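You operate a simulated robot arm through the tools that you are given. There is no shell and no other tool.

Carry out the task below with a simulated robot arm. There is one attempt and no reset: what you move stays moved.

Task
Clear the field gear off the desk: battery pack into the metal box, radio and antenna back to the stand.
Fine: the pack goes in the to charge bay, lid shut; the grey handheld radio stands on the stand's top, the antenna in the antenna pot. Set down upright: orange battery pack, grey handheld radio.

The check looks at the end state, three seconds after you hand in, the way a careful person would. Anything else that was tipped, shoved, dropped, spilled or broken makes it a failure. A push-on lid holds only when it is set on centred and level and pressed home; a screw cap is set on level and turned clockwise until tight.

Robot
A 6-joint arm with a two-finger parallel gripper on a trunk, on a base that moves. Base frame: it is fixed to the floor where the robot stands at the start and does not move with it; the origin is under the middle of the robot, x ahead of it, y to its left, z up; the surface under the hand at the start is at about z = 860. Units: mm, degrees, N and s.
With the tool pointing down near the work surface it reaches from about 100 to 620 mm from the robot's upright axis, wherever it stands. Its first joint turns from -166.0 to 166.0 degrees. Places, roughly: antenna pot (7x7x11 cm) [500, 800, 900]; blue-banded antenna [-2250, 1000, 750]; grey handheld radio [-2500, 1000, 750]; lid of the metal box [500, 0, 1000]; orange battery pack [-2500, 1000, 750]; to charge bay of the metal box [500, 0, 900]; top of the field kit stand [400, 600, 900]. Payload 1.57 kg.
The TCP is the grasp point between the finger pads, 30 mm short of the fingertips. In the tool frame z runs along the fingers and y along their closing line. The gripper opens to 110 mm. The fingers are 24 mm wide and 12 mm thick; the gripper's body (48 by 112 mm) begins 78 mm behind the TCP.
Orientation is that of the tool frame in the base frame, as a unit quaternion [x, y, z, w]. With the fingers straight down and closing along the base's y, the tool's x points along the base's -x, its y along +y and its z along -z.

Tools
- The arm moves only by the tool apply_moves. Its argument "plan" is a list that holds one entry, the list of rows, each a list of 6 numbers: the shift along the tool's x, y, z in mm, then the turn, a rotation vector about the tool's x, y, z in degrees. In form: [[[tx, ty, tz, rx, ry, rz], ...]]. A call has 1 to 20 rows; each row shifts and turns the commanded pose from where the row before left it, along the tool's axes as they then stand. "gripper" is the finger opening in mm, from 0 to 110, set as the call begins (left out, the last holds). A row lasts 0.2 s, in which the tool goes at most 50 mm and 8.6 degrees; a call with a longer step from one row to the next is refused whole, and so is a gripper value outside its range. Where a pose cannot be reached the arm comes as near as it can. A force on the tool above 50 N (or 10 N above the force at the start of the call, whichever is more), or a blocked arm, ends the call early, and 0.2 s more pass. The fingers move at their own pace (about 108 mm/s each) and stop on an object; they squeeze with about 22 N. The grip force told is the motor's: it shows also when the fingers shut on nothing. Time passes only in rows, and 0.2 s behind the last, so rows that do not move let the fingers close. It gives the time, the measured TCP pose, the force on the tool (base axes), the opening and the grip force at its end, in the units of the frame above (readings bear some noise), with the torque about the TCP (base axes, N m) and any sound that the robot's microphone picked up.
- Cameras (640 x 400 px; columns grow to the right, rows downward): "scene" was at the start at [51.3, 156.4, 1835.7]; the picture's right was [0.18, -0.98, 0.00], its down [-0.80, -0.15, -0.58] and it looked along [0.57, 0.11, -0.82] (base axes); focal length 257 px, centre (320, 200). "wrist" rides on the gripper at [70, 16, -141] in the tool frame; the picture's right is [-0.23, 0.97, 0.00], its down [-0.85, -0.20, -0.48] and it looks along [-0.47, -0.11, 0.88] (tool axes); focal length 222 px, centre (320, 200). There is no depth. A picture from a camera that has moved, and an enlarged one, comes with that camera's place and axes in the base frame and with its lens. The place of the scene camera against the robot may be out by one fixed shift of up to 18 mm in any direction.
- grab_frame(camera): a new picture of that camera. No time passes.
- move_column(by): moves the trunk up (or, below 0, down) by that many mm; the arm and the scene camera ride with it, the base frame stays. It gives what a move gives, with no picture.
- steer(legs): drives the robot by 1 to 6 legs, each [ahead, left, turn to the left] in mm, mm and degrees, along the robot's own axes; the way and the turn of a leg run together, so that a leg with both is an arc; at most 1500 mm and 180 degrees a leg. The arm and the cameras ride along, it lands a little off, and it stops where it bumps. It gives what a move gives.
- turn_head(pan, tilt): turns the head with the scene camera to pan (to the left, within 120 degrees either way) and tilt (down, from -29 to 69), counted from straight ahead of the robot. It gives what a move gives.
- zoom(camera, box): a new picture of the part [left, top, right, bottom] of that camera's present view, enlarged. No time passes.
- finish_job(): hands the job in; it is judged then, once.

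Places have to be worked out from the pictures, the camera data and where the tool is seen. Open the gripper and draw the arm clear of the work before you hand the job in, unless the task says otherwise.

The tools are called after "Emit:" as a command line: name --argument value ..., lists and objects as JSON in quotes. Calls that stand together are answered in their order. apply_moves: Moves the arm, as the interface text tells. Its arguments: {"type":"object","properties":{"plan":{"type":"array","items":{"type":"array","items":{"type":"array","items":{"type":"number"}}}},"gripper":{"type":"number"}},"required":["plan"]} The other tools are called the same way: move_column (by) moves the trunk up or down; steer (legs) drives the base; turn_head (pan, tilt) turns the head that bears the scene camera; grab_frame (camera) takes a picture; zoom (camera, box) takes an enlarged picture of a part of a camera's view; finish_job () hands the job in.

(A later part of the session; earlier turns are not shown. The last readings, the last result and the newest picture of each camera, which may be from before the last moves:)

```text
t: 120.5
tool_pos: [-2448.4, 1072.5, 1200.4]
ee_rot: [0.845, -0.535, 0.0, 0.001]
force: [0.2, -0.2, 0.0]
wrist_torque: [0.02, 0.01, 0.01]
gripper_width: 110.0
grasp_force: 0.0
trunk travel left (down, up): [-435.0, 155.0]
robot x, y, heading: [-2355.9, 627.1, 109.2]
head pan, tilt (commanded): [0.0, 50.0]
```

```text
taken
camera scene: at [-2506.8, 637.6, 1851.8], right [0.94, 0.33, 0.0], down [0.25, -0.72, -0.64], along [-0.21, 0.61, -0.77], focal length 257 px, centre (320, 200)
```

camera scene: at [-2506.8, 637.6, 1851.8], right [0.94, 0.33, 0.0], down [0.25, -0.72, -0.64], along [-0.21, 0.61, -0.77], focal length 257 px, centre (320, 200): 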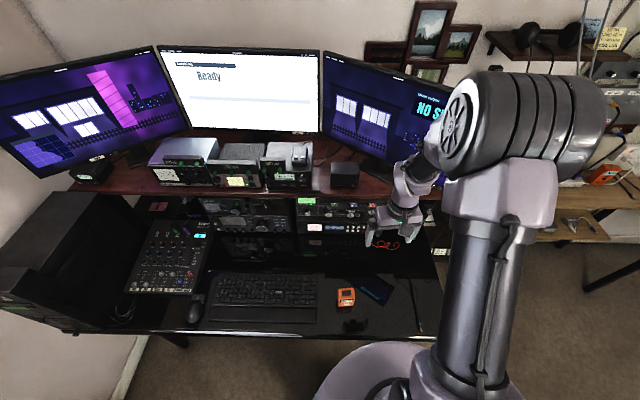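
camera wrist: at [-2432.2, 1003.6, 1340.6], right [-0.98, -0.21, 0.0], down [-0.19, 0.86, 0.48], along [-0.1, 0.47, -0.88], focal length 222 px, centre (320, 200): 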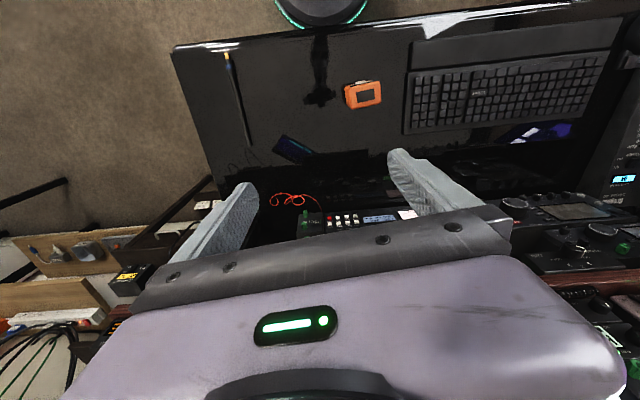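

I lower the trunk 100 mm and move over the pack to z≈985 for a closer check.

Emit:
move_column --by -100

Emit:
apply_moves --plan '[[[4.9, 25.7, 10, 0, 0, 0], [4.9, 25.7, 20, 0, 0, 0], [4.9, 25.7, 25, 0, 0, 0], [4.9, 25.7, 30, 0, 0, 0], [0, 0, 30, 0, 0, 0], [0, 0, 0, 0, 0, 0]]]'

Emit:
zoom --camera "wrist" --box '[230, 70, 410, 200]'

Emit:
zoom --camera "scene" --box '[300, 220, 440, 340]'

```text
t: 121.8
tool_pos: [-2448.2, 1073.0, 1100.0]
ee_rot: [0.845, -0.535, 0.0, 0.001]
force: [-0.1, -0.6, -0.1]
wrist_torque: [0.01, 0.0, 0.01]
gripper_width: 110.0
grasp_force: 0.0
trunk travel left (down, up): [-335.0, 255.0]
robot x, y, heading: [-2354.5, 627.6, 109.4]
head pan, tilt (commanded): [0.0, 50.0]
```

```text
t: 123.2
tool_pos: [-2532.4, 1009.0, 985.5]
ee_rot: [0.845, -0.535, 0.0, 0.002]
force: [0.3, -0.2, -0.8]
wrist_torque: [-0.01, 0.02, -0.01]
gripper_width: 110.4
grasp_force: 0.1
trunk travel left (down, up): [-335.0, 255.0]
robot x, y, heading: [-2358.0, 627.4, 109.0]
head pan, tilt (commanded): [0.0, 50.0]
```

```text
3.08 times, centred on (320, 135) of wrist
camera zoom: at [-2517.2, 940.4, 1125.6], right [-0.98, -0.21, 0.0], down [-0.18, 0.86, 0.48], along [-0.1, 0.47, -0.88], focal length 684 px, centre (320, 400)
```

zoom: 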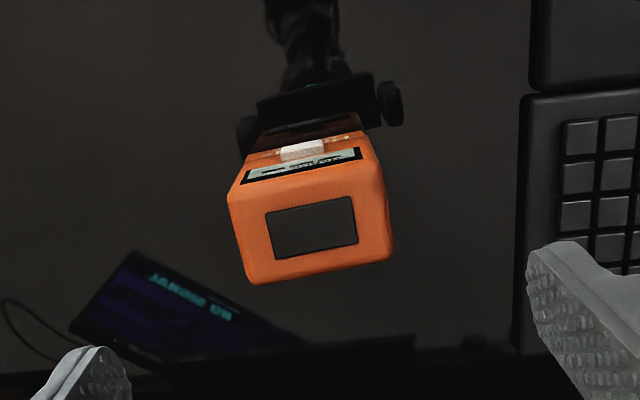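

```text
3.33 times, centred on (370, 280) of scene
camera zoom: at [-2506.9, 637.1, 1751.8], right [0.94, 0.33, 0.0], down [0.25, -0.72, -0.64], along [-0.21, 0.61, -0.77], focal length 857 px, centre (153, -67)
```

zoom: 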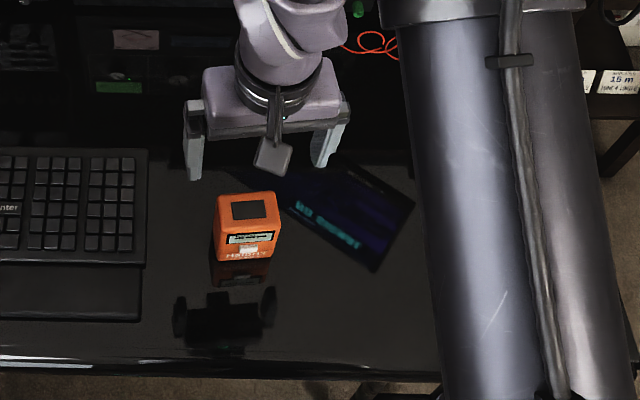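

Pack top centre is ≈(-2530,1012), 61×38 mm, yaw ≈23.6°; keyboard is 50 mm clear of the finger. I fine-align and descend to z≈822 around the pack.

Emit:
apply_moves --plan '[[[-1.9, -3.2, 0, 0, 0, 1.7], [0, 0, 40, 0, 0, 0], [0, 0, 40, 0, 0, 0], [0, 0, 35, 0, 0, 0], [0, 0, 28, 0, 0, 0], [0, 0, 20, 0, 0, 0], [0, 0, 0, 0, 0, 0]]]'

Emit:
grab_frame --camera "wrist"

Emit:
zoom --camera "scene" --box '[300, 220, 440, 340]'

```text
t: 124.8
tool_pos: [-2531.6, 1013.5, 822.3]
ee_rot: [0.837, -0.548, 0.0, 0.001]
force: [0.0, 0.5, -0.4]
wrist_torque: [-0.01, 0.01, 0.0]
gripper_width: 110.0
grasp_force: 0.1
trunk travel left (down, up): [-335.0, 255.0]
robot x, y, heading: [-2356.5, 626.7, 109.1]
head pan, tilt (commanded): [0.0, 50.0]
```

```text
taken
camera wrist: at [-2517.1, 943.8, 962.2], right [-0.98, -0.18, 0.0], down [-0.16, 0.86, 0.48], along [-0.09, 0.47, -0.88], focal length 222 px, centre (320, 200)
```

wrist: 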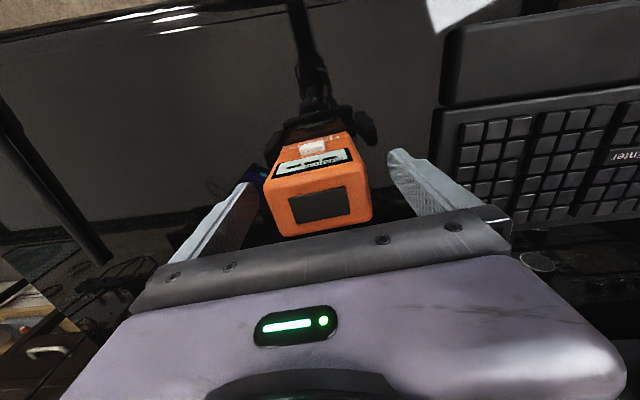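

```text
3.33 times, centred on (370, 280) of scene
camera zoom: at [-2506.8, 637.4, 1751.8], right [0.94, 0.33, 0.0], down [0.25, -0.72, -0.64], along [-0.21, 0.61, -0.77], focal length 857 px, centre (153, -67)
```

zoom: 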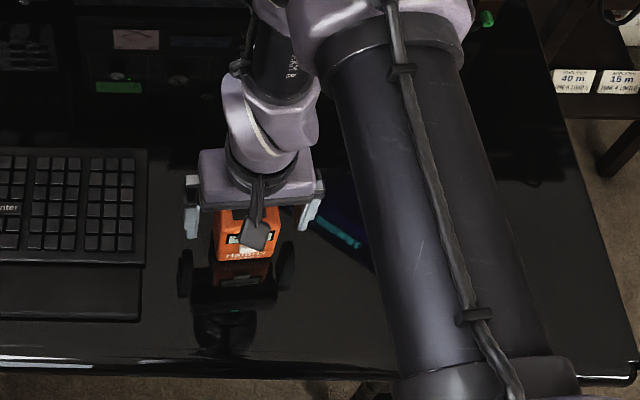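

The pack is centred between the fingers, no contact. I close the gripper.

Emit:
apply_moves --plan '[[[0, 0, 0, 0, 0, 0], [0, 0, 0, 0, 0, 0], [0, 0, 0, 0, 0, 0], [0, 0, 0, 0, 0, 0]]]' --gripper 30

Emit:
apply_moves --plan '[[[0, 0, -10, 0, 0, 0], [0, 0, -20, 0, 0, 0], [0, 0, -25, 0, 0, 0], [0, 0, -25, 0, 0, 0], [0, 0, 0, 0, 0, 0]]]'

Emit:
grab_frame --camera "wrist"

Emit:
zoom --camera "scene" --box '[300, 220, 440, 340]'

```text
t: 125.8
tool_pos: [-2531.4, 1013.6, 822.4]
ee_rot: [0.837, -0.548, 0.0, 0.001]
force: [-1.8, -0.3, -0.2]
wrist_torque: [0.05, 0.0, 0.02]
gripper_width: 65.7
grasp_force: 22.0
trunk travel left (down, up): [-335.0, 255.0]
robot x, y, heading: [-2358.1, 623.7, 109.4]
head pan, tilt (commanded): [0.0, 50.0]
```

```text
t: 127.0
tool_pos: [-2531.0, 1014.9, 902.1]
ee_rot: [0.837, -0.547, 0.0, 0.001]
force: [-0.4, -0.9, -3.1]
wrist_torque: [-0.02, 0.01, -0.01]
gripper_width: 65.8
grasp_force: 22.1
trunk travel left (down, up): [-335.0, 255.0]
robot x, y, heading: [-2357.4, 628.6, 109.2]
head pan, tilt (commanded): [0.0, 50.0]
```

```text
taken
camera wrist: at [-2517.3, 944.3, 1042.3], right [-0.98, -0.18, 0.0], down [-0.16, 0.86, 0.48], along [-0.09, 0.47, -0.88], focal length 222 px, centre (320, 200)
```

wrist: 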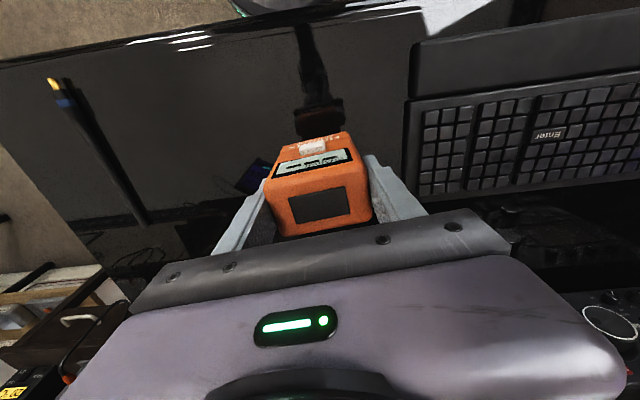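

```text
3.33 times, centred on (370, 280) of scene
camera zoom: at [-2507.1, 638.2, 1751.7], right [0.94, 0.33, 0.0], down [0.25, -0.72, -0.64], along [-0.21, 0.61, -0.77], focal length 857 px, centre (153, -67)
```

zoom: 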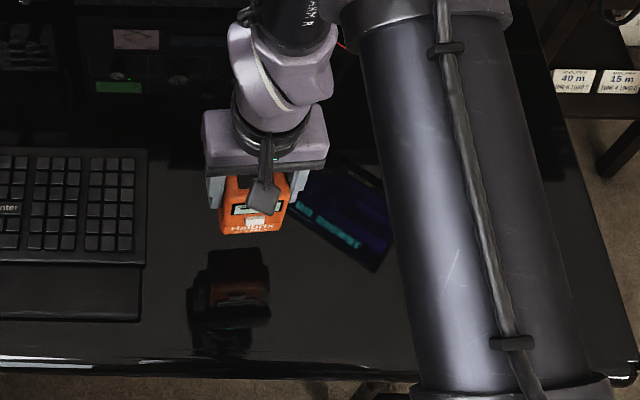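

The pack is lifted (≈0.32 kg, 65.8 mm grip). I raise the trunk, back off and drive to a stand-off before the open box.

Emit:
move_column --by 200

Emit:
steer --legs '[[-300, 0, 0], [0, 0, -90.6], [965, -560, 0], [965, -560, 0]]'

Emit:
turn_head --pan -15 --tilt 50

Emit:
grab_frame --camera "scene"

Emit:
grab_frame --camera "wrist"

```text
t: 129.2
tool_pos: [-2531.7, 1014.1, 1101.9]
ee_rot: [0.836, -0.548, 0.0, 0.002]
force: [-0.4, -0.5, -3.4]
wrist_torque: [-0.01, -0.01, -0.02]
gripper_width: 65.9
grasp_force: 22.0
trunk travel left (down, up): [-535.0, 55.0]
robot x, y, heading: [-2355.1, 628.0, 109.0]
head pan, tilt (commanded): [0.0, 50.0]
```

```text
t: 139.2
tool_pos: [-941.5, 327.8, 1102.7]
ee_rot: [-0.199, 0.98, -0.001, 0.0]
force: [-0.9, -0.1, -3.7]
wrist_torque: [0.01, 0.02, 0.01]
gripper_width: 65.9
grasp_force: 22.3
trunk travel left (down, up): [-535.0, 55.0]
robot x, y, heading: [-1323.9, 160.1, 18.8]
head pan, tilt (commanded): [0.0, 50.0]
stopped in leg 3: the robot was blocked; the commanded pose is now the measured one
```

```text
t: 140.0
tool_pos: [-941.5, 322.6, 1103.6]
ee_rot: [-0.199, 0.98, 0.003, 0.001]
force: [0.3, -0.8, -3.9]
wrist_torque: [-0.05, 0.0, 0.01]
gripper_width: 65.8
grasp_force: 21.9
trunk travel left (down, up): [-535.0, 55.0]
robot x, y, heading: [-1323.1, 153.6, 18.7]
head pan, tilt (commanded): [-15.0, 50.0]
```

```text
taken
camera scene: at [-1312.8, 283.6, 1965.4], right [0.08, -1.0, 0.0], down [-0.65, -0.05, -0.76], along [0.76, 0.06, -0.65], focal length 257 px, centre (320, 200)
```

scene: 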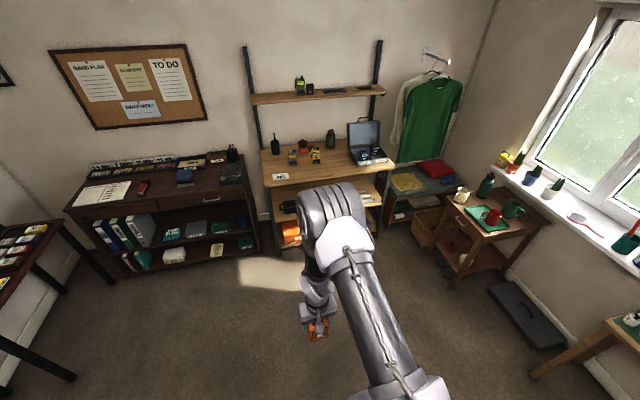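

```text
taken
camera wrist: at [-1011.6, 309.6, 1244.2], right [-0.17, 0.99, 0.0], down [0.86, 0.15, 0.48], along [0.47, 0.09, -0.88], focal length 222 px, centre (320, 200)
```

wrist: 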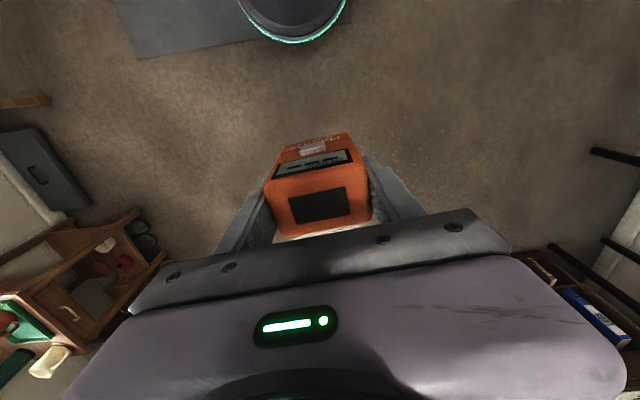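

The base got blocked at (-1324,160) — I need to see what is around it. I look down to the right and around the base.

Emit:
turn_head --pan -60 --tilt 60

Emit:
grab_frame --camera "scene"

Emit:
turn_head --pan 40 --tilt 60

Emit:
grab_frame --camera "scene"

```text
t: 141.1
tool_pos: [-946.5, 327.6, 1105.3]
ee_rot: [-0.2, 0.98, -0.001, 0.004]
force: [-0.9, -0.5, -3.9]
wrist_torque: [0.02, -0.01, 0.02]
gripper_width: 65.8
grasp_force: 21.9
trunk travel left (down, up): [-535.0, 55.0]
robot x, y, heading: [-1322.5, 156.2, 18.6]
head pan, tilt (commanded): [-60.0, 60.0]
```

```text
taken
camera scene: at [-1348.9, 240.3, 1948.1], right [-0.64, -0.77, -0.01], down [-0.61, 0.51, -0.61], along [0.48, -0.39, -0.79], focal length 257 px, centre (320, 200)
```

scene: 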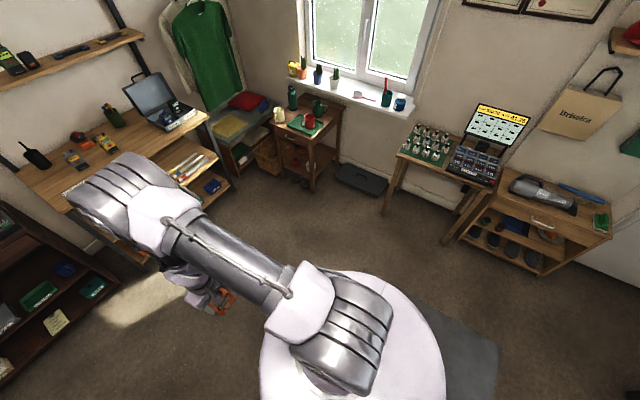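

```text
t: 142.9
tool_pos: [-944.9, 326.6, 1105.4]
ee_rot: [-0.199, 0.98, -0.001, 0.003]
force: [0.0, -0.1, -4.0]
wrist_torque: [0.0, 0.0, -0.01]
gripper_width: 65.9
grasp_force: 22.6
trunk travel left (down, up): [-535.0, 55.0]
robot x, y, heading: [-1323.3, 156.7, 18.3]
head pan, tilt (commanded): [40.0, 60.0]
```

```text
taken
camera scene: at [-1349.5, 356.2, 1983.5], right [0.8, -0.6, 0.01], down [-0.28, -0.38, -0.88], along [0.53, 0.7, -0.47], focal length 257 px, centre (320, 200)
```

scene: 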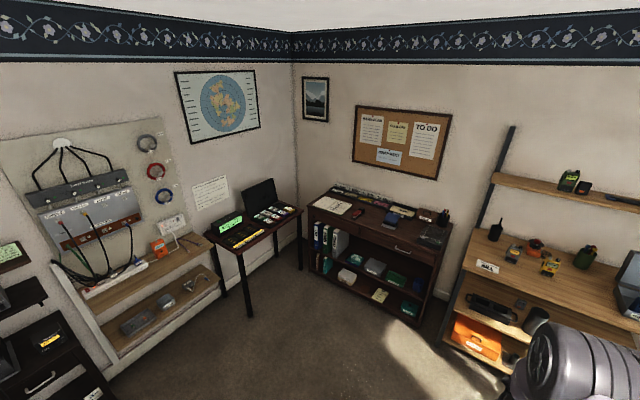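

Nothing tall is near; a thin floor mat lies to the right of the base. The head tilt also reads off, so I repeat the head command and re-check the camera pose.

Emit:
turn_head --pan 0 --tilt 60

Emit:
turn_head --pan 0 --tilt 60

Emit:
grab_frame --camera "scene"

```text
t: 143.9
tool_pos: [-940.2, 319.8, 1103.8]
ee_rot: [-0.199, 0.98, 0.004, 0.0]
force: [0.8, -0.1, -2.9]
wrist_torque: [0.01, -0.03, 0.0]
gripper_width: 66.0
grasp_force: 22.7
trunk travel left (down, up): [-535.0, 55.0]
robot x, y, heading: [-1322.4, 155.7, 18.5]
head pan, tilt (commanded): [0.0, 60.0]
```

```text
t: 144.6
tool_pos: [-940.0, 319.1, 1104.6]
ee_rot: [-0.199, 0.98, 0.004, 0.001]
force: [-0.3, -0.4, -4.0]
wrist_torque: [-0.01, 0.0, -0.01]
gripper_width: 65.8
grasp_force: 21.9
trunk travel left (down, up): [-535.0, 55.0]
robot x, y, heading: [-1329.7, 157.7, 18.6]
head pan, tilt (commanded): [0.0, 60.0]
```

```text
taken
camera scene: at [-1312.3, 300.5, 1972.5], right [0.34, -0.94, -0.01], down [-0.56, -0.19, -0.81], along [0.76, 0.28, -0.59], focal length 257 px, centre (320, 200)
```

scene: 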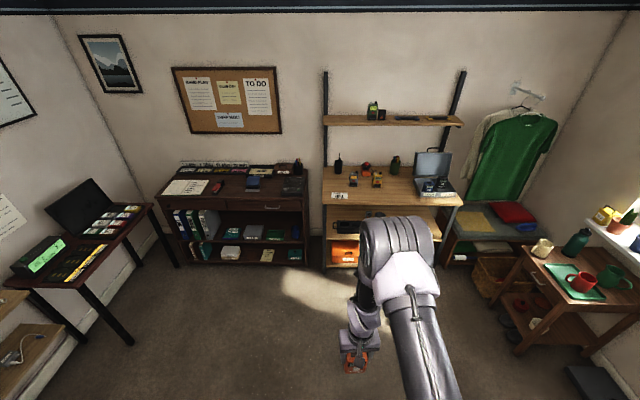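

The head is blocked mechanically: the arm's elbow touches the head at this pose (tool shifts when the head pans). I swing the tool ~150 mm to the right to free it.

Emit:
apply_moves --plan '[[[0, -20, 0, 0, 0, 0], [0, -25, 0, 0, 0, 0], [0, -30, 0, 0, 0, 0], [0, -30, 0, 0, 0, 0], [0, -25, 0, 0, 0, 0], [0, -20, 0, 0, 0, 0], [0, 0, 0, 0, 0, 0]]]'

Emit:
turn_head --pan 0 --tilt 50

Emit:
grab_frame --camera "scene"

Emit:
grab_frame --camera "wrist"

```text
t: 146.2
tool_pos: [-881.7, 182.0, 1103.7]
ee_rot: [-0.199, 0.98, 0.005, 0.001]
force: [-0.2, 1.1, -3.7]
wrist_torque: [0.0, -0.02, 0.01]
gripper_width: 65.8
grasp_force: 22.4
trunk travel left (down, up): [-535.0, 55.0]
robot x, y, heading: [-1325.1, 153.2, 18.5]
head pan, tilt (commanded): [0.0, 60.0]
```

```text
t: 146.9
tool_pos: [-881.8, 180.0, 1104.0]
ee_rot: [-0.199, 0.98, 0.004, 0.002]
force: [0.7, -0.7, -3.4]
wrist_torque: [-0.01, 0.0, 0.0]
gripper_width: 65.8
grasp_force: 21.4
trunk travel left (down, up): [-535.0, 55.0]
robot x, y, heading: [-1322.7, 155.7, 18.8]
head pan, tilt (commanded): [0.0, 50.0]
```

```text
taken
camera scene: at [-1313.0, 300.3, 1972.2], right [0.33, -0.94, -0.01], down [-0.56, -0.19, -0.81], along [0.76, 0.27, -0.59], focal length 257 px, centre (320, 200)
```

scene: 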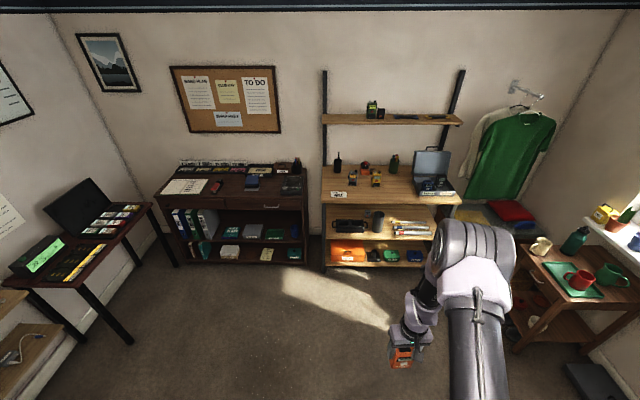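

```text
taken
camera wrist: at [-951.6, 167.6, 1243.7], right [-0.17, 0.99, 0.01], down [0.86, 0.15, 0.48], along [0.47, 0.09, -0.88], focal length 222 px, centre (320, 200)
```

wrist: 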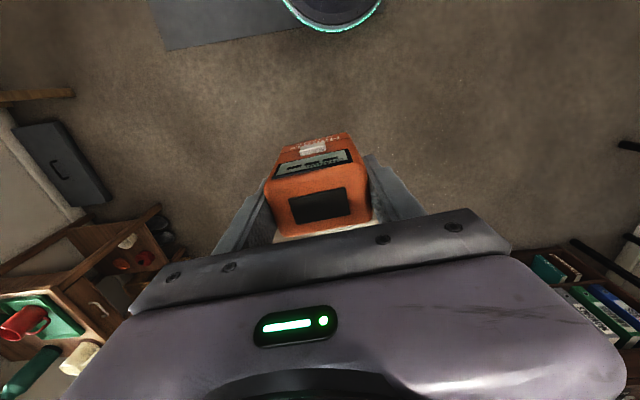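

The head still sits at ~36° though 50° was commanded. I test whether the head follows other commands.

Emit:
turn_head --pan 0 --tilt 10

Emit:
zoom --camera "scene" --box '[0, 0, 640, 400]'

Emit:
turn_head --pan 0 --tilt 50

Emit:
zoom --camera "scene" --box '[0, 0, 640, 400]'

```text
t: 147.9
tool_pos: [-876.6, 190.3, 1101.8]
ee_rot: [-0.199, 0.98, -0.001, -0.002]
force: [-0.3, 1.0, -4.1]
wrist_torque: [0.0, 0.03, 0.02]
gripper_width: 65.9
grasp_force: 22.4
trunk travel left (down, up): [-535.0, 55.0]
robot x, y, heading: [-1325.0, 156.0, 18.8]
head pan, tilt (commanded): [0.0, 10.0]
```

```text
1.00 times, centred on (320, 200) of scene (not enlarged: the box is as wide or as high as the picture)
camera zoom: at [-1298.9, 317.2, 2013.5], right [0.32, -0.95, 0.0], down [-0.17, -0.06, -0.98], along [0.93, 0.31, -0.18], focal length 257 px, centre (320, 200)
```

zoom: 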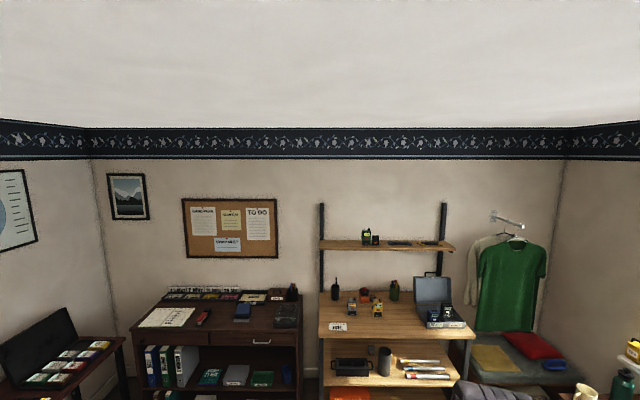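

```text
t: 149.0
tool_pos: [-880.4, 186.7, 1102.9]
ee_rot: [-0.199, 0.98, 0.001, 0.001]
force: [-0.3, 0.5, -2.8]
wrist_torque: [-0.02, -0.03, -0.02]
gripper_width: 65.7
grasp_force: 21.8
trunk travel left (down, up): [-535.0, 55.0]
robot x, y, heading: [-1326.8, 155.1, 18.8]
head pan, tilt (commanded): [0.0, 50.0]
```

```text
1.00 times, centred on (320, 200) of scene (not enlarged: the box is as wide or as high as the picture)
camera zoom: at [-1311.1, 310.5, 1972.0], right [0.31, -0.95, 0.0], down [-0.56, -0.18, -0.81], along [0.77, 0.25, -0.58], focal length 257 px, centre (320, 200)
```

zoom: 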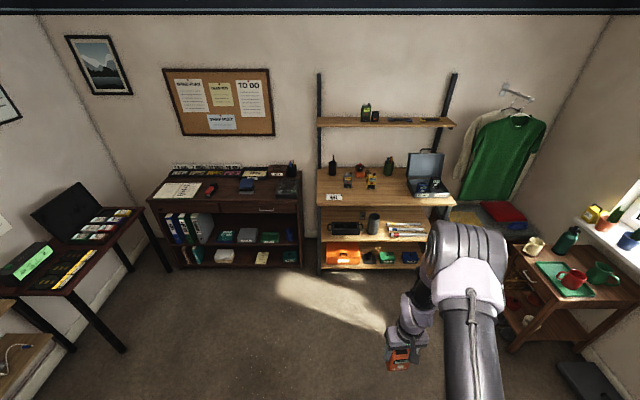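

The head is limited by contact with the arm in this posture, which is harmless; the base block seems to be at the mat's corner to my right. I sidestep left and go round it toward the bench.

Emit:
turn_head --pan 0 --tilt 30

Emit:
steer --legs '[[0, 200, 0], [600, 0, 0]]'

Emit:
grab_frame --camera "scene"

Emit:
grab_frame --camera "wrist"

```text
t: 149.8
tool_pos: [-879.3, 188.4, 1103.9]
ee_rot: [-0.199, 0.98, 0.001, -0.001]
force: [-0.8, 0.5, -2.8]
wrist_torque: [0.0, -0.01, 0.01]
gripper_width: 65.9
grasp_force: 22.3
trunk travel left (down, up): [-535.0, 55.0]
robot x, y, heading: [-1326.1, 158.9, 18.8]
head pan, tilt (commanded): [0.0, 30.0]
```

```text
t: 154.4
tool_pos: [-372.8, 565.1, 1101.8]
ee_rot: [-0.197, 0.98, 0.001, 0.0]
force: [0.4, 1.0, -4.4]
wrist_torque: [-0.04, 0.0, -0.03]
gripper_width: 65.9
grasp_force: 21.5
trunk travel left (down, up): [-535.0, 55.0]
robot x, y, heading: [-819.9, 535.4, 18.2]
head pan, tilt (commanded): [0.0, 30.0]
```

```text
taken
camera scene: at [-797.2, 693.1, 1981.3], right [0.31, -0.95, 0.0], down [-0.47, -0.16, -0.87], along [0.82, 0.27, -0.5], focal length 257 px, centre (320, 200)
```

scene: 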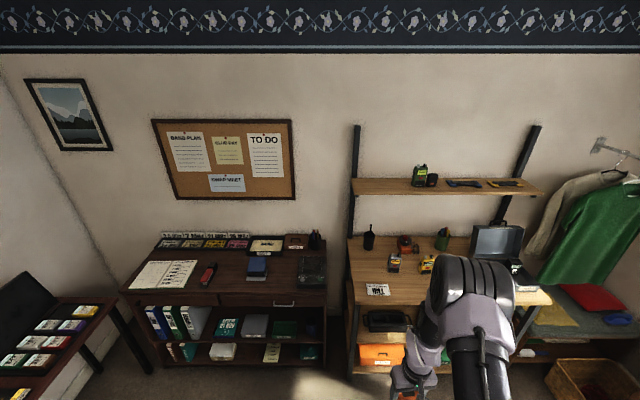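

```text
taken
camera wrist: at [-442.8, 553.2, 1242.2], right [-0.17, 0.99, 0.0], down [0.87, 0.15, 0.48], along [0.47, 0.08, -0.88], focal length 222 px, centre (320, 200)
```

wrist: 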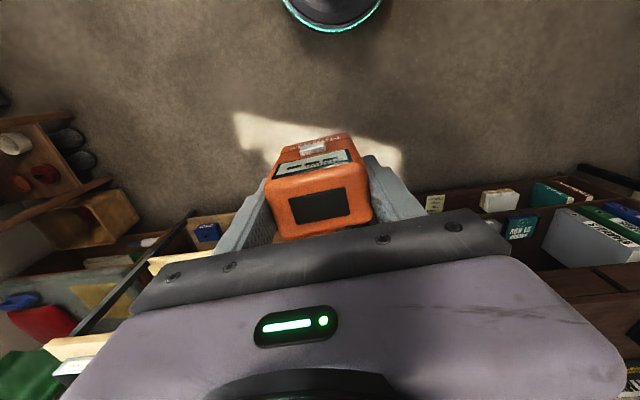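

Path is free again; the bench is untouched. I drive to the stand-off in front of the box.

Emit:
steer --legs '[[512, -839, 0.4]]'

Emit:
turn_head --pan -15 --tilt 50

Emit:
grab_frame --camera "scene"

Emit:
grab_frame --camera "wrist"

```text
t: 159.5
tool_pos: [374.3, -65.2, 1102.6]
ee_rot: [-0.2, 0.98, 0.001, -0.001]
force: [-0.5, -0.7, -3.6]
wrist_torque: [0.0, -0.01, -0.04]
gripper_width: 65.8
grasp_force: 21.9
trunk travel left (down, up): [-535.0, 55.0]
robot x, y, heading: [-74.4, -97.2, 18.6]
head pan, tilt (commanded): [0.0, 30.0]
```

```text
t: 160.3
tool_pos: [374.5, -63.7, 1101.4]
ee_rot: [-0.2, 0.98, 0.001, -0.001]
force: [0.0, 0.1, -2.4]
wrist_torque: [0.03, -0.01, -0.01]
gripper_width: 66.2
grasp_force: 22.2
trunk travel left (down, up): [-535.0, 55.0]
robot x, y, heading: [-74.0, -97.7, 18.7]
head pan, tilt (commanded): [-15.0, 50.0]
```

```text
taken
camera scene: at [-59.4, 37.3, 1951.8], right [0.07, -1.0, 0.0], down [-0.76, -0.05, -0.64], along [0.64, 0.04, -0.77], focal length 257 px, centre (320, 200)
```

scene: 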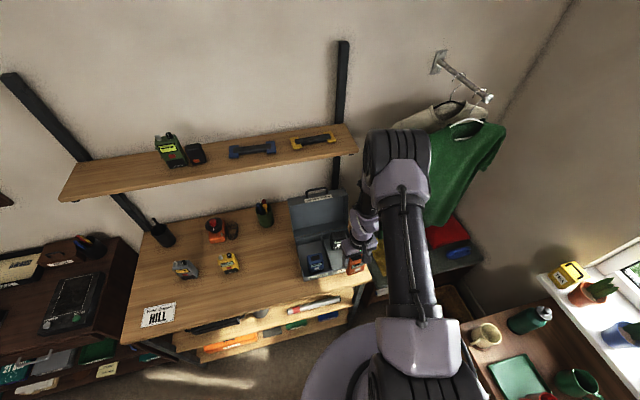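

```text
taken
camera wrist: at [304.9, -76.3, 1242.3], right [-0.17, 0.98, 0.0], down [0.87, 0.15, 0.48], along [0.47, 0.08, -0.88], focal length 222 px, centre (320, 200)
```

wrist: 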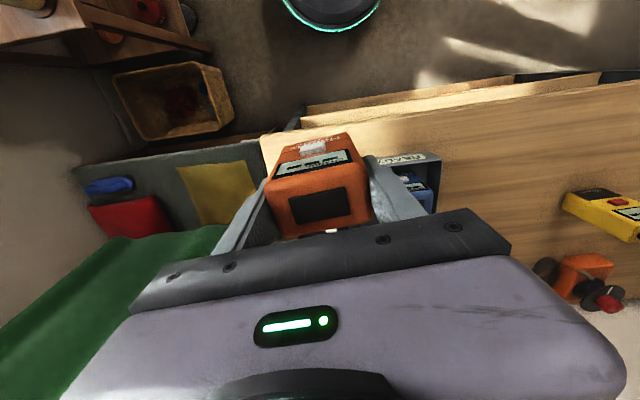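

The head moves freely again. I zoom at the box to see bay and pack relation.

Emit:
zoom --camera "scene" --box '[270, 180, 410, 300]'

Emit:
zoom --camera "wrist" --box '[220, 100, 460, 250]'

```text
3.33 times, centred on (340, 240) of scene
camera zoom: at [-59.4, 37.3, 1951.8], right [0.07, -1.0, 0.0], down [-0.76, -0.05, -0.64], along [0.64, 0.04, -0.77], focal length 857 px, centre (253, 67)
```

zoom: 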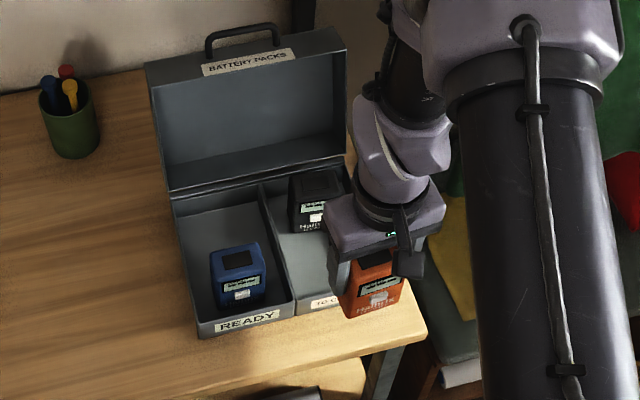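

```text
2.67 times, centred on (340, 175) of wrist
camera zoom: at [304.9, -76.3, 1242.3], right [-0.17, 0.98, 0.0], down [0.87, 0.15, 0.48], along [0.47, 0.08, -0.88], focal length 592 px, centre (267, 267)
```

zoom: 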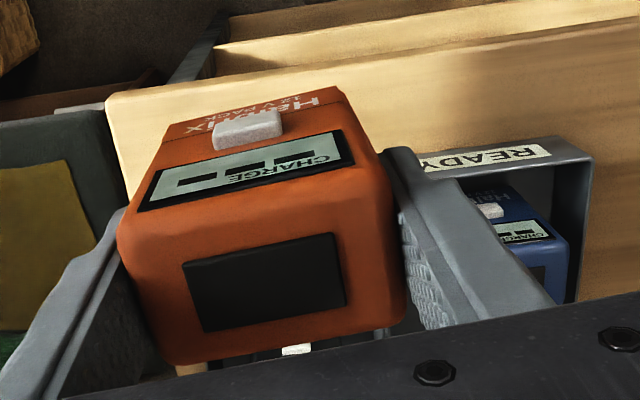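

I drive 118 mm forward, which brings the pack above the free front part of the TO CHARGE bay.

Emit:
steer --legs '[[118, 0, 0]]'

Emit:
zoom --camera "scene" --box '[270, 180, 410, 300]'

Emit:
grab_frame --camera "wrist"

```text
t: 161.6
tool_pos: [484.4, -26.8, 1102.0]
ee_rot: [-0.201, 0.98, 0.001, 0.0]
force: [1.2, -0.6, -3.9]
wrist_torque: [0.02, -0.06, -0.01]
gripper_width: 66.0
grasp_force: 22.3
trunk travel left (down, up): [-535.0, 55.0]
robot x, y, heading: [37.9, -58.0, 19.0]
head pan, tilt (commanded): [-15.0, 50.0]
```

```text
3.33 times, centred on (340, 240) of scene
camera zoom: at [51.6, 74.7, 1951.8], right [0.06, -1.0, 0.0], down [-0.76, -0.05, -0.64], along [0.64, 0.04, -0.77], focal length 857 px, centre (253, 67)
```

zoom: 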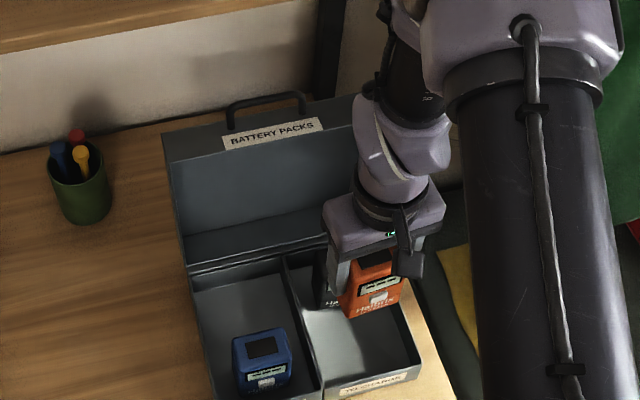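

```text
taken
camera wrist: at [415.8, -38.8, 1242.3], right [-0.17, 0.98, 0.0], down [0.87, 0.15, 0.48], along [0.47, 0.08, -0.88], focal length 222 px, centre (320, 200)
```

wrist: 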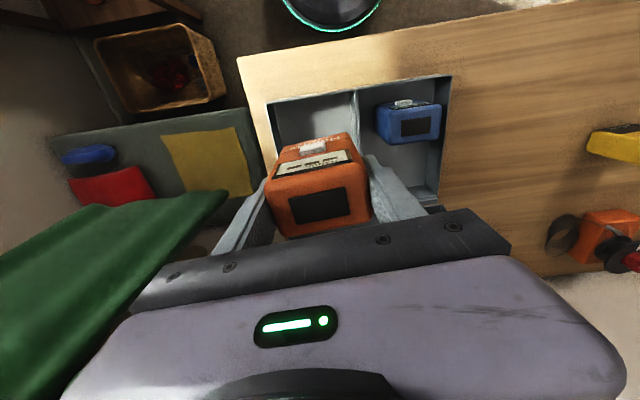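

I zoom on the bay from the wrist for precise lateral alignment.

Emit:
zoom --camera "wrist" --box '[230, 60, 470, 220]'

```text
2.50 times, centred on (350, 140) of wrist
camera zoom: at [415.8, -38.8, 1242.3], right [-0.17, 0.98, 0.0], down [0.87, 0.15, 0.48], along [0.47, 0.08, -0.88], focal length 555 px, centre (245, 350)
```

zoom: 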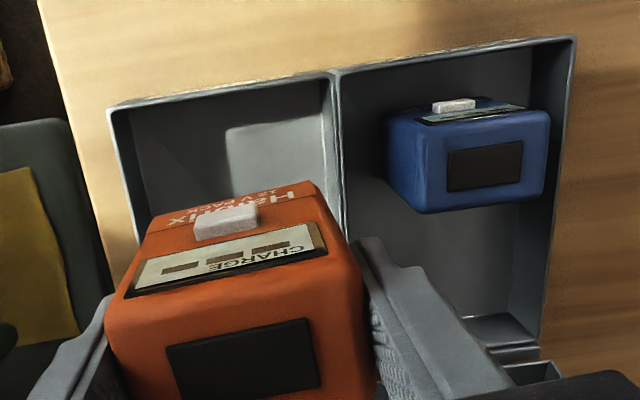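

The bay mid-line is at (440,-48) on the front rim; pack target ≈(492,-30). I shift by (8,-4) mm, turn 4.6° to align, and lower to z≈1000, then check.

Emit:
apply_moves --plan '[[[-6.1, -6.6, 0, 0, 0, 4.6], [0, 0, 20, 0, 0, 0], [0, 0, 30, 0, 0, 0], [0, 0, 30, 0, 0, 0], [0, 0, 20, 0, 0, 0], [0, 0, 0, 0, 0, 0]]]'

Emit:
zoom --camera "wrist" --box '[230, 60, 470, 220]'

Emit:
zoom --camera "scene" --box '[290, 200, 430, 310]'

```text
t: 163.0
tool_pos: [493.4, -30.5, 1001.5]
ee_rot: [-0.161, 0.987, 0.001, -0.001]
force: [0.2, 0.6, -2.7]
wrist_torque: [0.02, -0.01, -0.04]
gripper_width: 65.8
grasp_force: 22.0
trunk travel left (down, up): [-535.0, 55.0]
robot x, y, heading: [43.3, -60.7, 18.7]
head pan, tilt (commanded): [-15.0, 50.0]
```

```text
2.50 times, centred on (350, 140) of wrist
camera zoom: at [422.9, -36.6, 1141.9], right [-0.09, 1.0, 0.0], down [0.88, 0.08, 0.48], along [0.47, 0.04, -0.88], focal length 555 px, centre (245, 350)
```

zoom: 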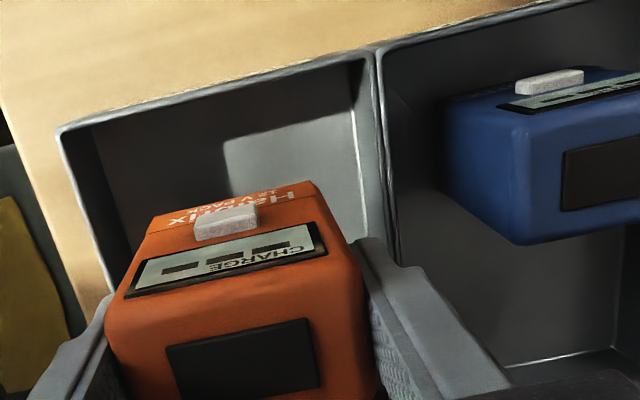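

```text
3.64 times, centred on (360, 255) of scene
camera zoom: at [51.5, 74.6, 1951.8], right [0.06, -1.0, 0.0], down [-0.76, -0.05, -0.64], along [0.64, 0.04, -0.77], focal length 935 px, centre (174, 0)
```

zoom: 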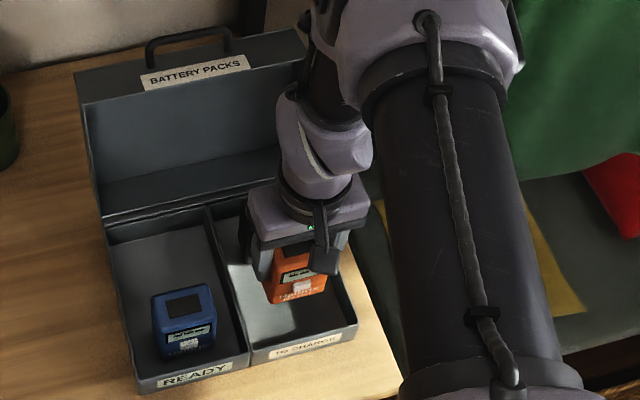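

Rim z≈912 and lateral centring are confirmed within 1 mm. I lower into the bay to z≈950.

Emit:
apply_moves --plan '[[[0, 0, 15, 0, 0, 0], [0, 0, 15, 0, 0, 0], [0, 0, 12, 0, 0, 0], [0, 0, 8, 0, 0, 0], [0, 0, 0, 0, 0, 0]]]'

Emit:
zoom --camera "scene" --box '[290, 200, 430, 310]'

Emit:
zoom --camera "wrist" --box '[180, 60, 470, 240]'

```text
t: 164.2
tool_pos: [493.9, -30.8, 951.1]
ee_rot: [-0.161, 0.987, 0.001, 0.0]
force: [0.4, 0.2, -3.4]
wrist_torque: [0.02, -0.01, 0.01]
gripper_width: 65.8
grasp_force: 21.8
trunk travel left (down, up): [-535.0, 55.0]
robot x, y, heading: [37.8, -57.9, 18.7]
head pan, tilt (commanded): [-15.0, 50.0]
```

```text
3.64 times, centred on (360, 255) of scene
camera zoom: at [51.7, 74.7, 1951.8], right [0.06, -1.0, 0.0], down [-0.76, -0.05, -0.64], along [0.64, 0.04, -0.77], focal length 935 px, centre (174, 0)
```

zoom: 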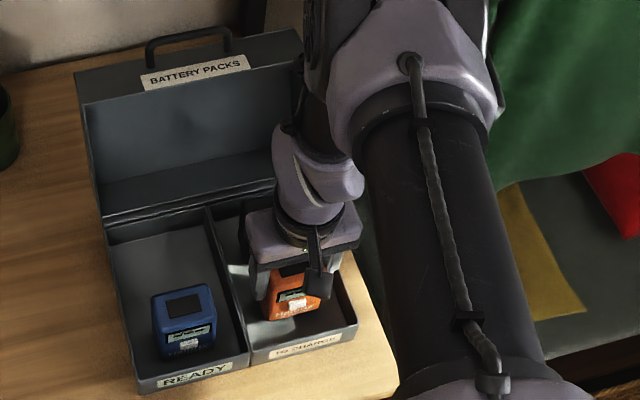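

```text
2.21 times, centred on (325, 150) of wrist
camera zoom: at [422.9, -36.8, 1092.0], right [-0.09, 1.0, 0.0], down [0.88, 0.08, 0.48], along [0.47, 0.04, -0.88], focal length 490 px, centre (309, 310)
```

zoom: 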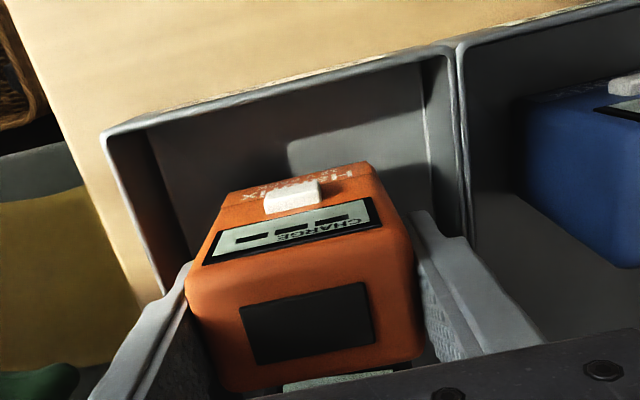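

The pack is inside the bay with even side gaps. I lower in small steps until contact.

Emit:
apply_moves --plan '[[[0, 0, 5, 0, 0, 0], [0, 0, 4, 0, 0, 0], [0, 0, 0, 0, 0, 0]]]'

Emit:
apply_moves --plan '[[[0, 0, 2, 0, 0, 0], [0, 0, 0, 0, 0, 0]]]'

Emit:
apply_moves --plan '[[[0, 0, 2, 0, 0, 0], [0, 0, 0, 0, 0, 0]]]'

```text
t: 165.0
tool_pos: [494.4, -31.5, 943.3]
ee_rot: [-0.162, 0.987, 0.0, -0.001]
force: [-0.5, -0.7, -4.9]
wrist_torque: [0.01, -0.02, -0.02]
gripper_width: 65.9
grasp_force: 21.4
trunk travel left (down, up): [-535.0, 55.0]
robot x, y, heading: [38.0, -58.5, 18.7]
head pan, tilt (commanded): [-15.0, 50.0]
```

```text
t: 165.6
tool_pos: [493.1, -29.8, 940.7]
ee_rot: [-0.16, 0.987, 0.0, -0.001]
force: [0.0, -0.3, -2.7]
wrist_torque: [-0.05, -0.01, 0.0]
gripper_width: 66.0
grasp_force: 21.9
trunk travel left (down, up): [-535.0, 55.0]
robot x, y, heading: [36.9, -61.1, 18.8]
head pan, tilt (commanded): [-15.0, 50.0]
```

```text
t: 166.2
tool_pos: [491.3, -31.3, 938.8]
ee_rot: [-0.161, 0.987, 0.0, -0.001]
force: [-0.3, 0.2, -3.3]
wrist_torque: [0.0, -0.04, 0.02]
gripper_width: 66.0
grasp_force: 21.6
trunk travel left (down, up): [-535.0, 55.0]
robot x, y, heading: [36.2, -59.2, 19.0]
head pan, tilt (commanded): [-15.0, 50.0]
```

No contact yet at 938.8; continuing in 1.5–2 mm steps.

Emit:
apply_moves --plan '[[[0, 0, 1.5, 0, 0, 0], [0, 0, 0, 0, 0, 0]]]'

Emit:
apply_moves --plan '[[[0, 0, 1.5, 0, 0, 0], [0, 0, 0, 0, 0, 0]]]'

Emit:
apply_moves --plan '[[[0, 0, 1.5, 0, 0, 0], [0, 0, 0, 0, 0, 0]]]'

```text
t: 166.8
tool_pos: [492.9, -30.2, 936.9]
ee_rot: [-0.16, 0.987, 0.0, -0.001]
force: [-0.2, 0.0, -2.9]
wrist_torque: [0.02, 0.01, 0.02]
gripper_width: 65.9
grasp_force: 21.8
trunk travel left (down, up): [-535.0, 55.0]
robot x, y, heading: [36.0, -60.1, 18.8]
head pan, tilt (commanded): [-15.0, 50.0]
```

```text
t: 167.4
tool_pos: [493.4, -30.4, 937.3]
ee_rot: [-0.16, 0.987, 0.0, 0.0]
force: [0.6, -1.3, 15.5]
wrist_torque: [-0.2, 0.15, 0.0]
gripper_width: 65.9
grasp_force: 22.1
trunk travel left (down, up): [-535.0, 55.0]
robot x, y, heading: [42.1, -57.5, 18.6]
head pan, tilt (commanded): [-15.0, 50.0]
```

```text
t: 168.0
tool_pos: [491.6, -30.9, 935.5]
ee_rot: [-0.161, 0.987, 0.0, 0.0]
force: [2.5, 0.6, 16.3]
wrist_torque: [-0.15, -0.12, -0.02]
gripper_width: 66.0
grasp_force: 22.1
trunk travel left (down, up): [-535.0, 55.0]
robot x, y, heading: [36.9, -60.9, 19.0]
head pan, tilt (commanded): [-15.0, 50.0]
```

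Contact reached (≈19 N): the pack stands on the bay floor. I relax 1 mm, open the fingers moderately (to 82 mm) and rise.

Emit:
apply_moves --plan '[[[0, 0, -1, 0, 0, 0], [0, 0, 0, 0, 0, 0]]]'

Emit:
apply_moves --plan '[[[0, 0, 0, 0, 0, 0], [0, 0, 0, 0, 0, 0], [0, 0, 0, 0, 0, 0]]]' --gripper 82

Emit:
apply_moves --plan '[[[0, 0, -15, 0, 0, 0], [0, 0, -25, 0, 0, 0], [0, 0, -35, 0, 0, 0], [0, 0, -40, 0, 0, 0], [0, 0, -40, 0, 0, 0], [0, 0, 0, 0, 0, 0]]]'

Emit:
grab_frame --camera "wrist"

Emit:
zoom --camera "scene" --box '[290, 200, 430, 310]'

```text
t: 168.6
tool_pos: [491.8, -30.6, 934.1]
ee_rot: [-0.16, 0.987, 0.0, -0.002]
force: [-0.2, 0.4, -0.3]
wrist_torque: [-0.09, -0.08, 0.02]
gripper_width: 66.0
grasp_force: 22.2
trunk travel left (down, up): [-535.0, 55.0]
robot x, y, heading: [33.9, -60.0, 18.8]
head pan, tilt (commanded): [-15.0, 50.0]
```

```text
t: 169.4
tool_pos: [492.5, -30.3, 933.8]
ee_rot: [-0.161, 0.987, 0.001, -0.001]
force: [0.4, 0.5, -0.1]
wrist_torque: [-0.02, 0.01, 0.01]
gripper_width: 82.2
grasp_force: 0.0
trunk travel left (down, up): [-535.0, 55.0]
robot x, y, heading: [40.3, -60.1, 18.7]
head pan, tilt (commanded): [-15.0, 50.0]
```

```text
t: 170.8
tool_pos: [493.4, -31.1, 1090.6]
ee_rot: [-0.161, 0.987, 0.0, -0.001]
force: [0.7, -0.5, 0.0]
wrist_torque: [-0.01, 0.02, 0.01]
gripper_width: 81.8
grasp_force: 0.1
trunk travel left (down, up): [-535.0, 55.0]
robot x, y, heading: [36.5, -60.5, 18.6]
head pan, tilt (commanded): [-15.0, 50.0]
```

```text
taken
camera wrist: at [423.6, -37.6, 1229.9], right [-0.09, 1.0, 0.0], down [0.88, 0.08, 0.48], along [0.47, 0.04, -0.88], focal length 222 px, centre (320, 200)
```

wrist: 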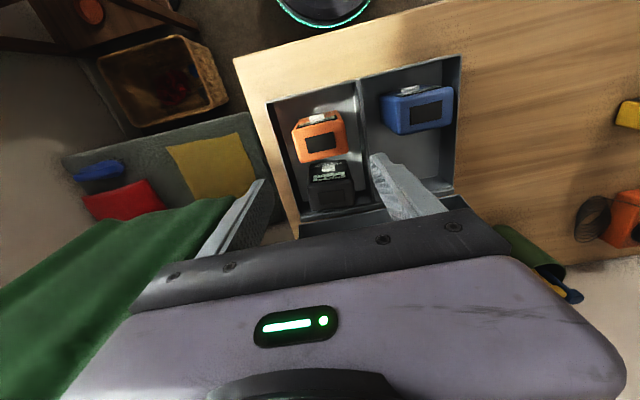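

```text
3.64 times, centred on (360, 255) of scene
camera zoom: at [52.2, 74.7, 1951.8], right [0.06, -1.0, 0.0], down [-0.76, -0.05, -0.64], along [0.64, 0.04, -0.77], focal length 935 px, centre (174, 0)
```

zoom: 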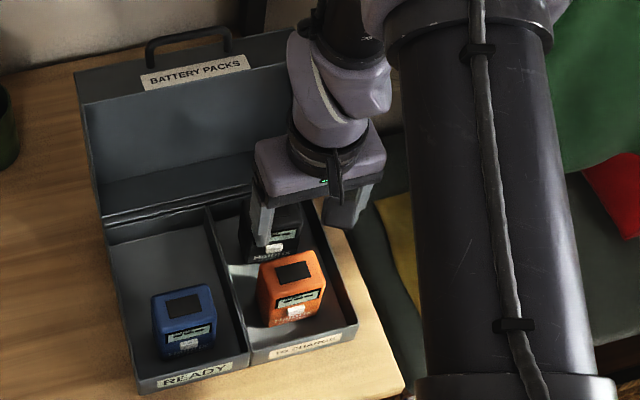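

The orange pack stands upright in the TO CHARGE bay. Next I close the lid by re-gripping the handle: raise the arm, restore the trunk height used for opening, step the base to the same place, and turn the tool.

Emit:
apply_moves --plan '[[[0, 0, -35, 0, 0, 0], [0, 0, -35, 0, 0, 0], [0, 0, -35, 0, 0, 0], [0, 0, 0, 0, 0, 0]]]' --gripper 24

Emit:
move_column --by -100

Emit:
steer --legs '[[31, -6, 0]]'

Emit:
apply_moves --plan '[[[0, 0, 0, 0, 0, 8.5], [0, 0, 0, 0, 0, 8.5], [0, 0, 0, 0, 0, 8.5], [0, 0, 0, 0, 0, 8.5], [0, 0, 0, 0, 0, 8.5], [0, 0, 0, 0, 0, 8.5], [0, 0, 0, 0, 0, 8.5], [0, 0, 0, 0, 0, 8.5], [0, 0, 0, 0, 0, 8.5], [0, 0, 0, 0, 0, 8.5], [0, 0, 0, 0, 0, 6.3], [0, 0, 0, 0, 0, 0]]]'

Emit:
grab_frame --camera "scene"

Emit:
grab_frame --camera "wrist"

```text
t: 171.8
tool_pos: [493.0, -29.5, 1193.7]
ee_rot: [-0.161, 0.987, 0.001, -0.002]
force: [-0.8, 0.8, -0.4]
wrist_torque: [0.0, 0.0, -0.05]
gripper_width: 24.0
grasp_force: 0.0
trunk travel left (down, up): [-535.0, 55.0]
robot x, y, heading: [36.5, -62.3, 18.6]
head pan, tilt (commanded): [-15.0, 50.0]
```

```text
t: 173.1
tool_pos: [493.4, -29.9, 1094.8]
ee_rot: [-0.161, 0.987, 0.001, -0.001]
force: [-0.3, -0.1, 0.5]
wrist_torque: [0.0, 0.02, 0.03]
gripper_width: 24.0
grasp_force: 0.0
trunk travel left (down, up): [-435.0, 155.0]
robot x, y, heading: [42.3, -59.2, 18.8]
head pan, tilt (commanded): [-15.0, 50.0]
```

```text
t: 173.9
tool_pos: [525.3, -25.8, 1094.2]
ee_rot: [-0.161, 0.987, 0.0, -0.002]
force: [0.6, -0.2, 0.1]
wrist_torque: [-0.02, 0.04, -0.01]
gripper_width: 24.1
grasp_force: 0.1
trunk travel left (down, up): [-435.0, 155.0]
robot x, y, heading: [66.6, -58.3, 18.7]
head pan, tilt (commanded): [-15.0, 50.0]
```

```text
t: 176.5
tool_pos: [524.7, -26.5, 1094.1]
ee_rot: [0.594, 0.804, -0.001, -0.001]
force: [-0.1, -0.5, 0.2]
wrist_torque: [-0.02, 0.03, -0.01]
gripper_width: 24.0
grasp_force: 0.1
trunk travel left (down, up): [-435.0, 155.0]
robot x, y, heading: [70.4, -59.7, 18.7]
head pan, tilt (commanded): [-15.0, 50.0]
```

```text
taken
camera scene: at [82.2, 78.9, 1851.8], right [0.06, -1.0, 0.0], down [-0.76, -0.05, -0.64], along [0.64, 0.04, -0.77], focal length 257 px, centre (320, 200)
```

scene: 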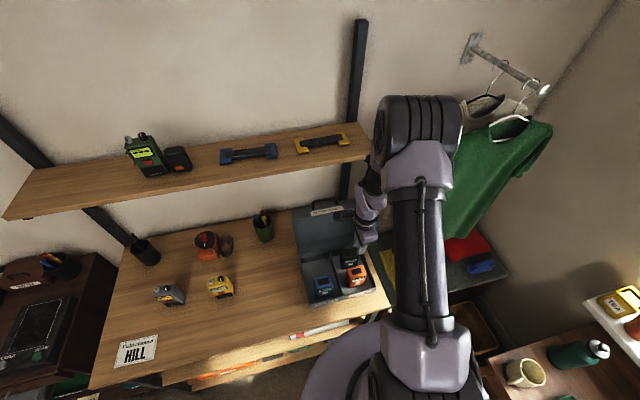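

```text
taken
camera wrist: at [520.2, 45.5, 1235.0], right [1.0, 0.07, 0.0], down [0.06, -0.88, 0.48], along [0.03, -0.48, -0.88], focal length 222 px, centre (320, 200)
```

wrist: 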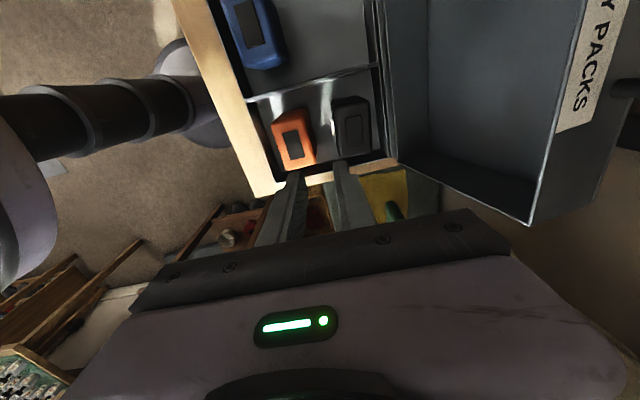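

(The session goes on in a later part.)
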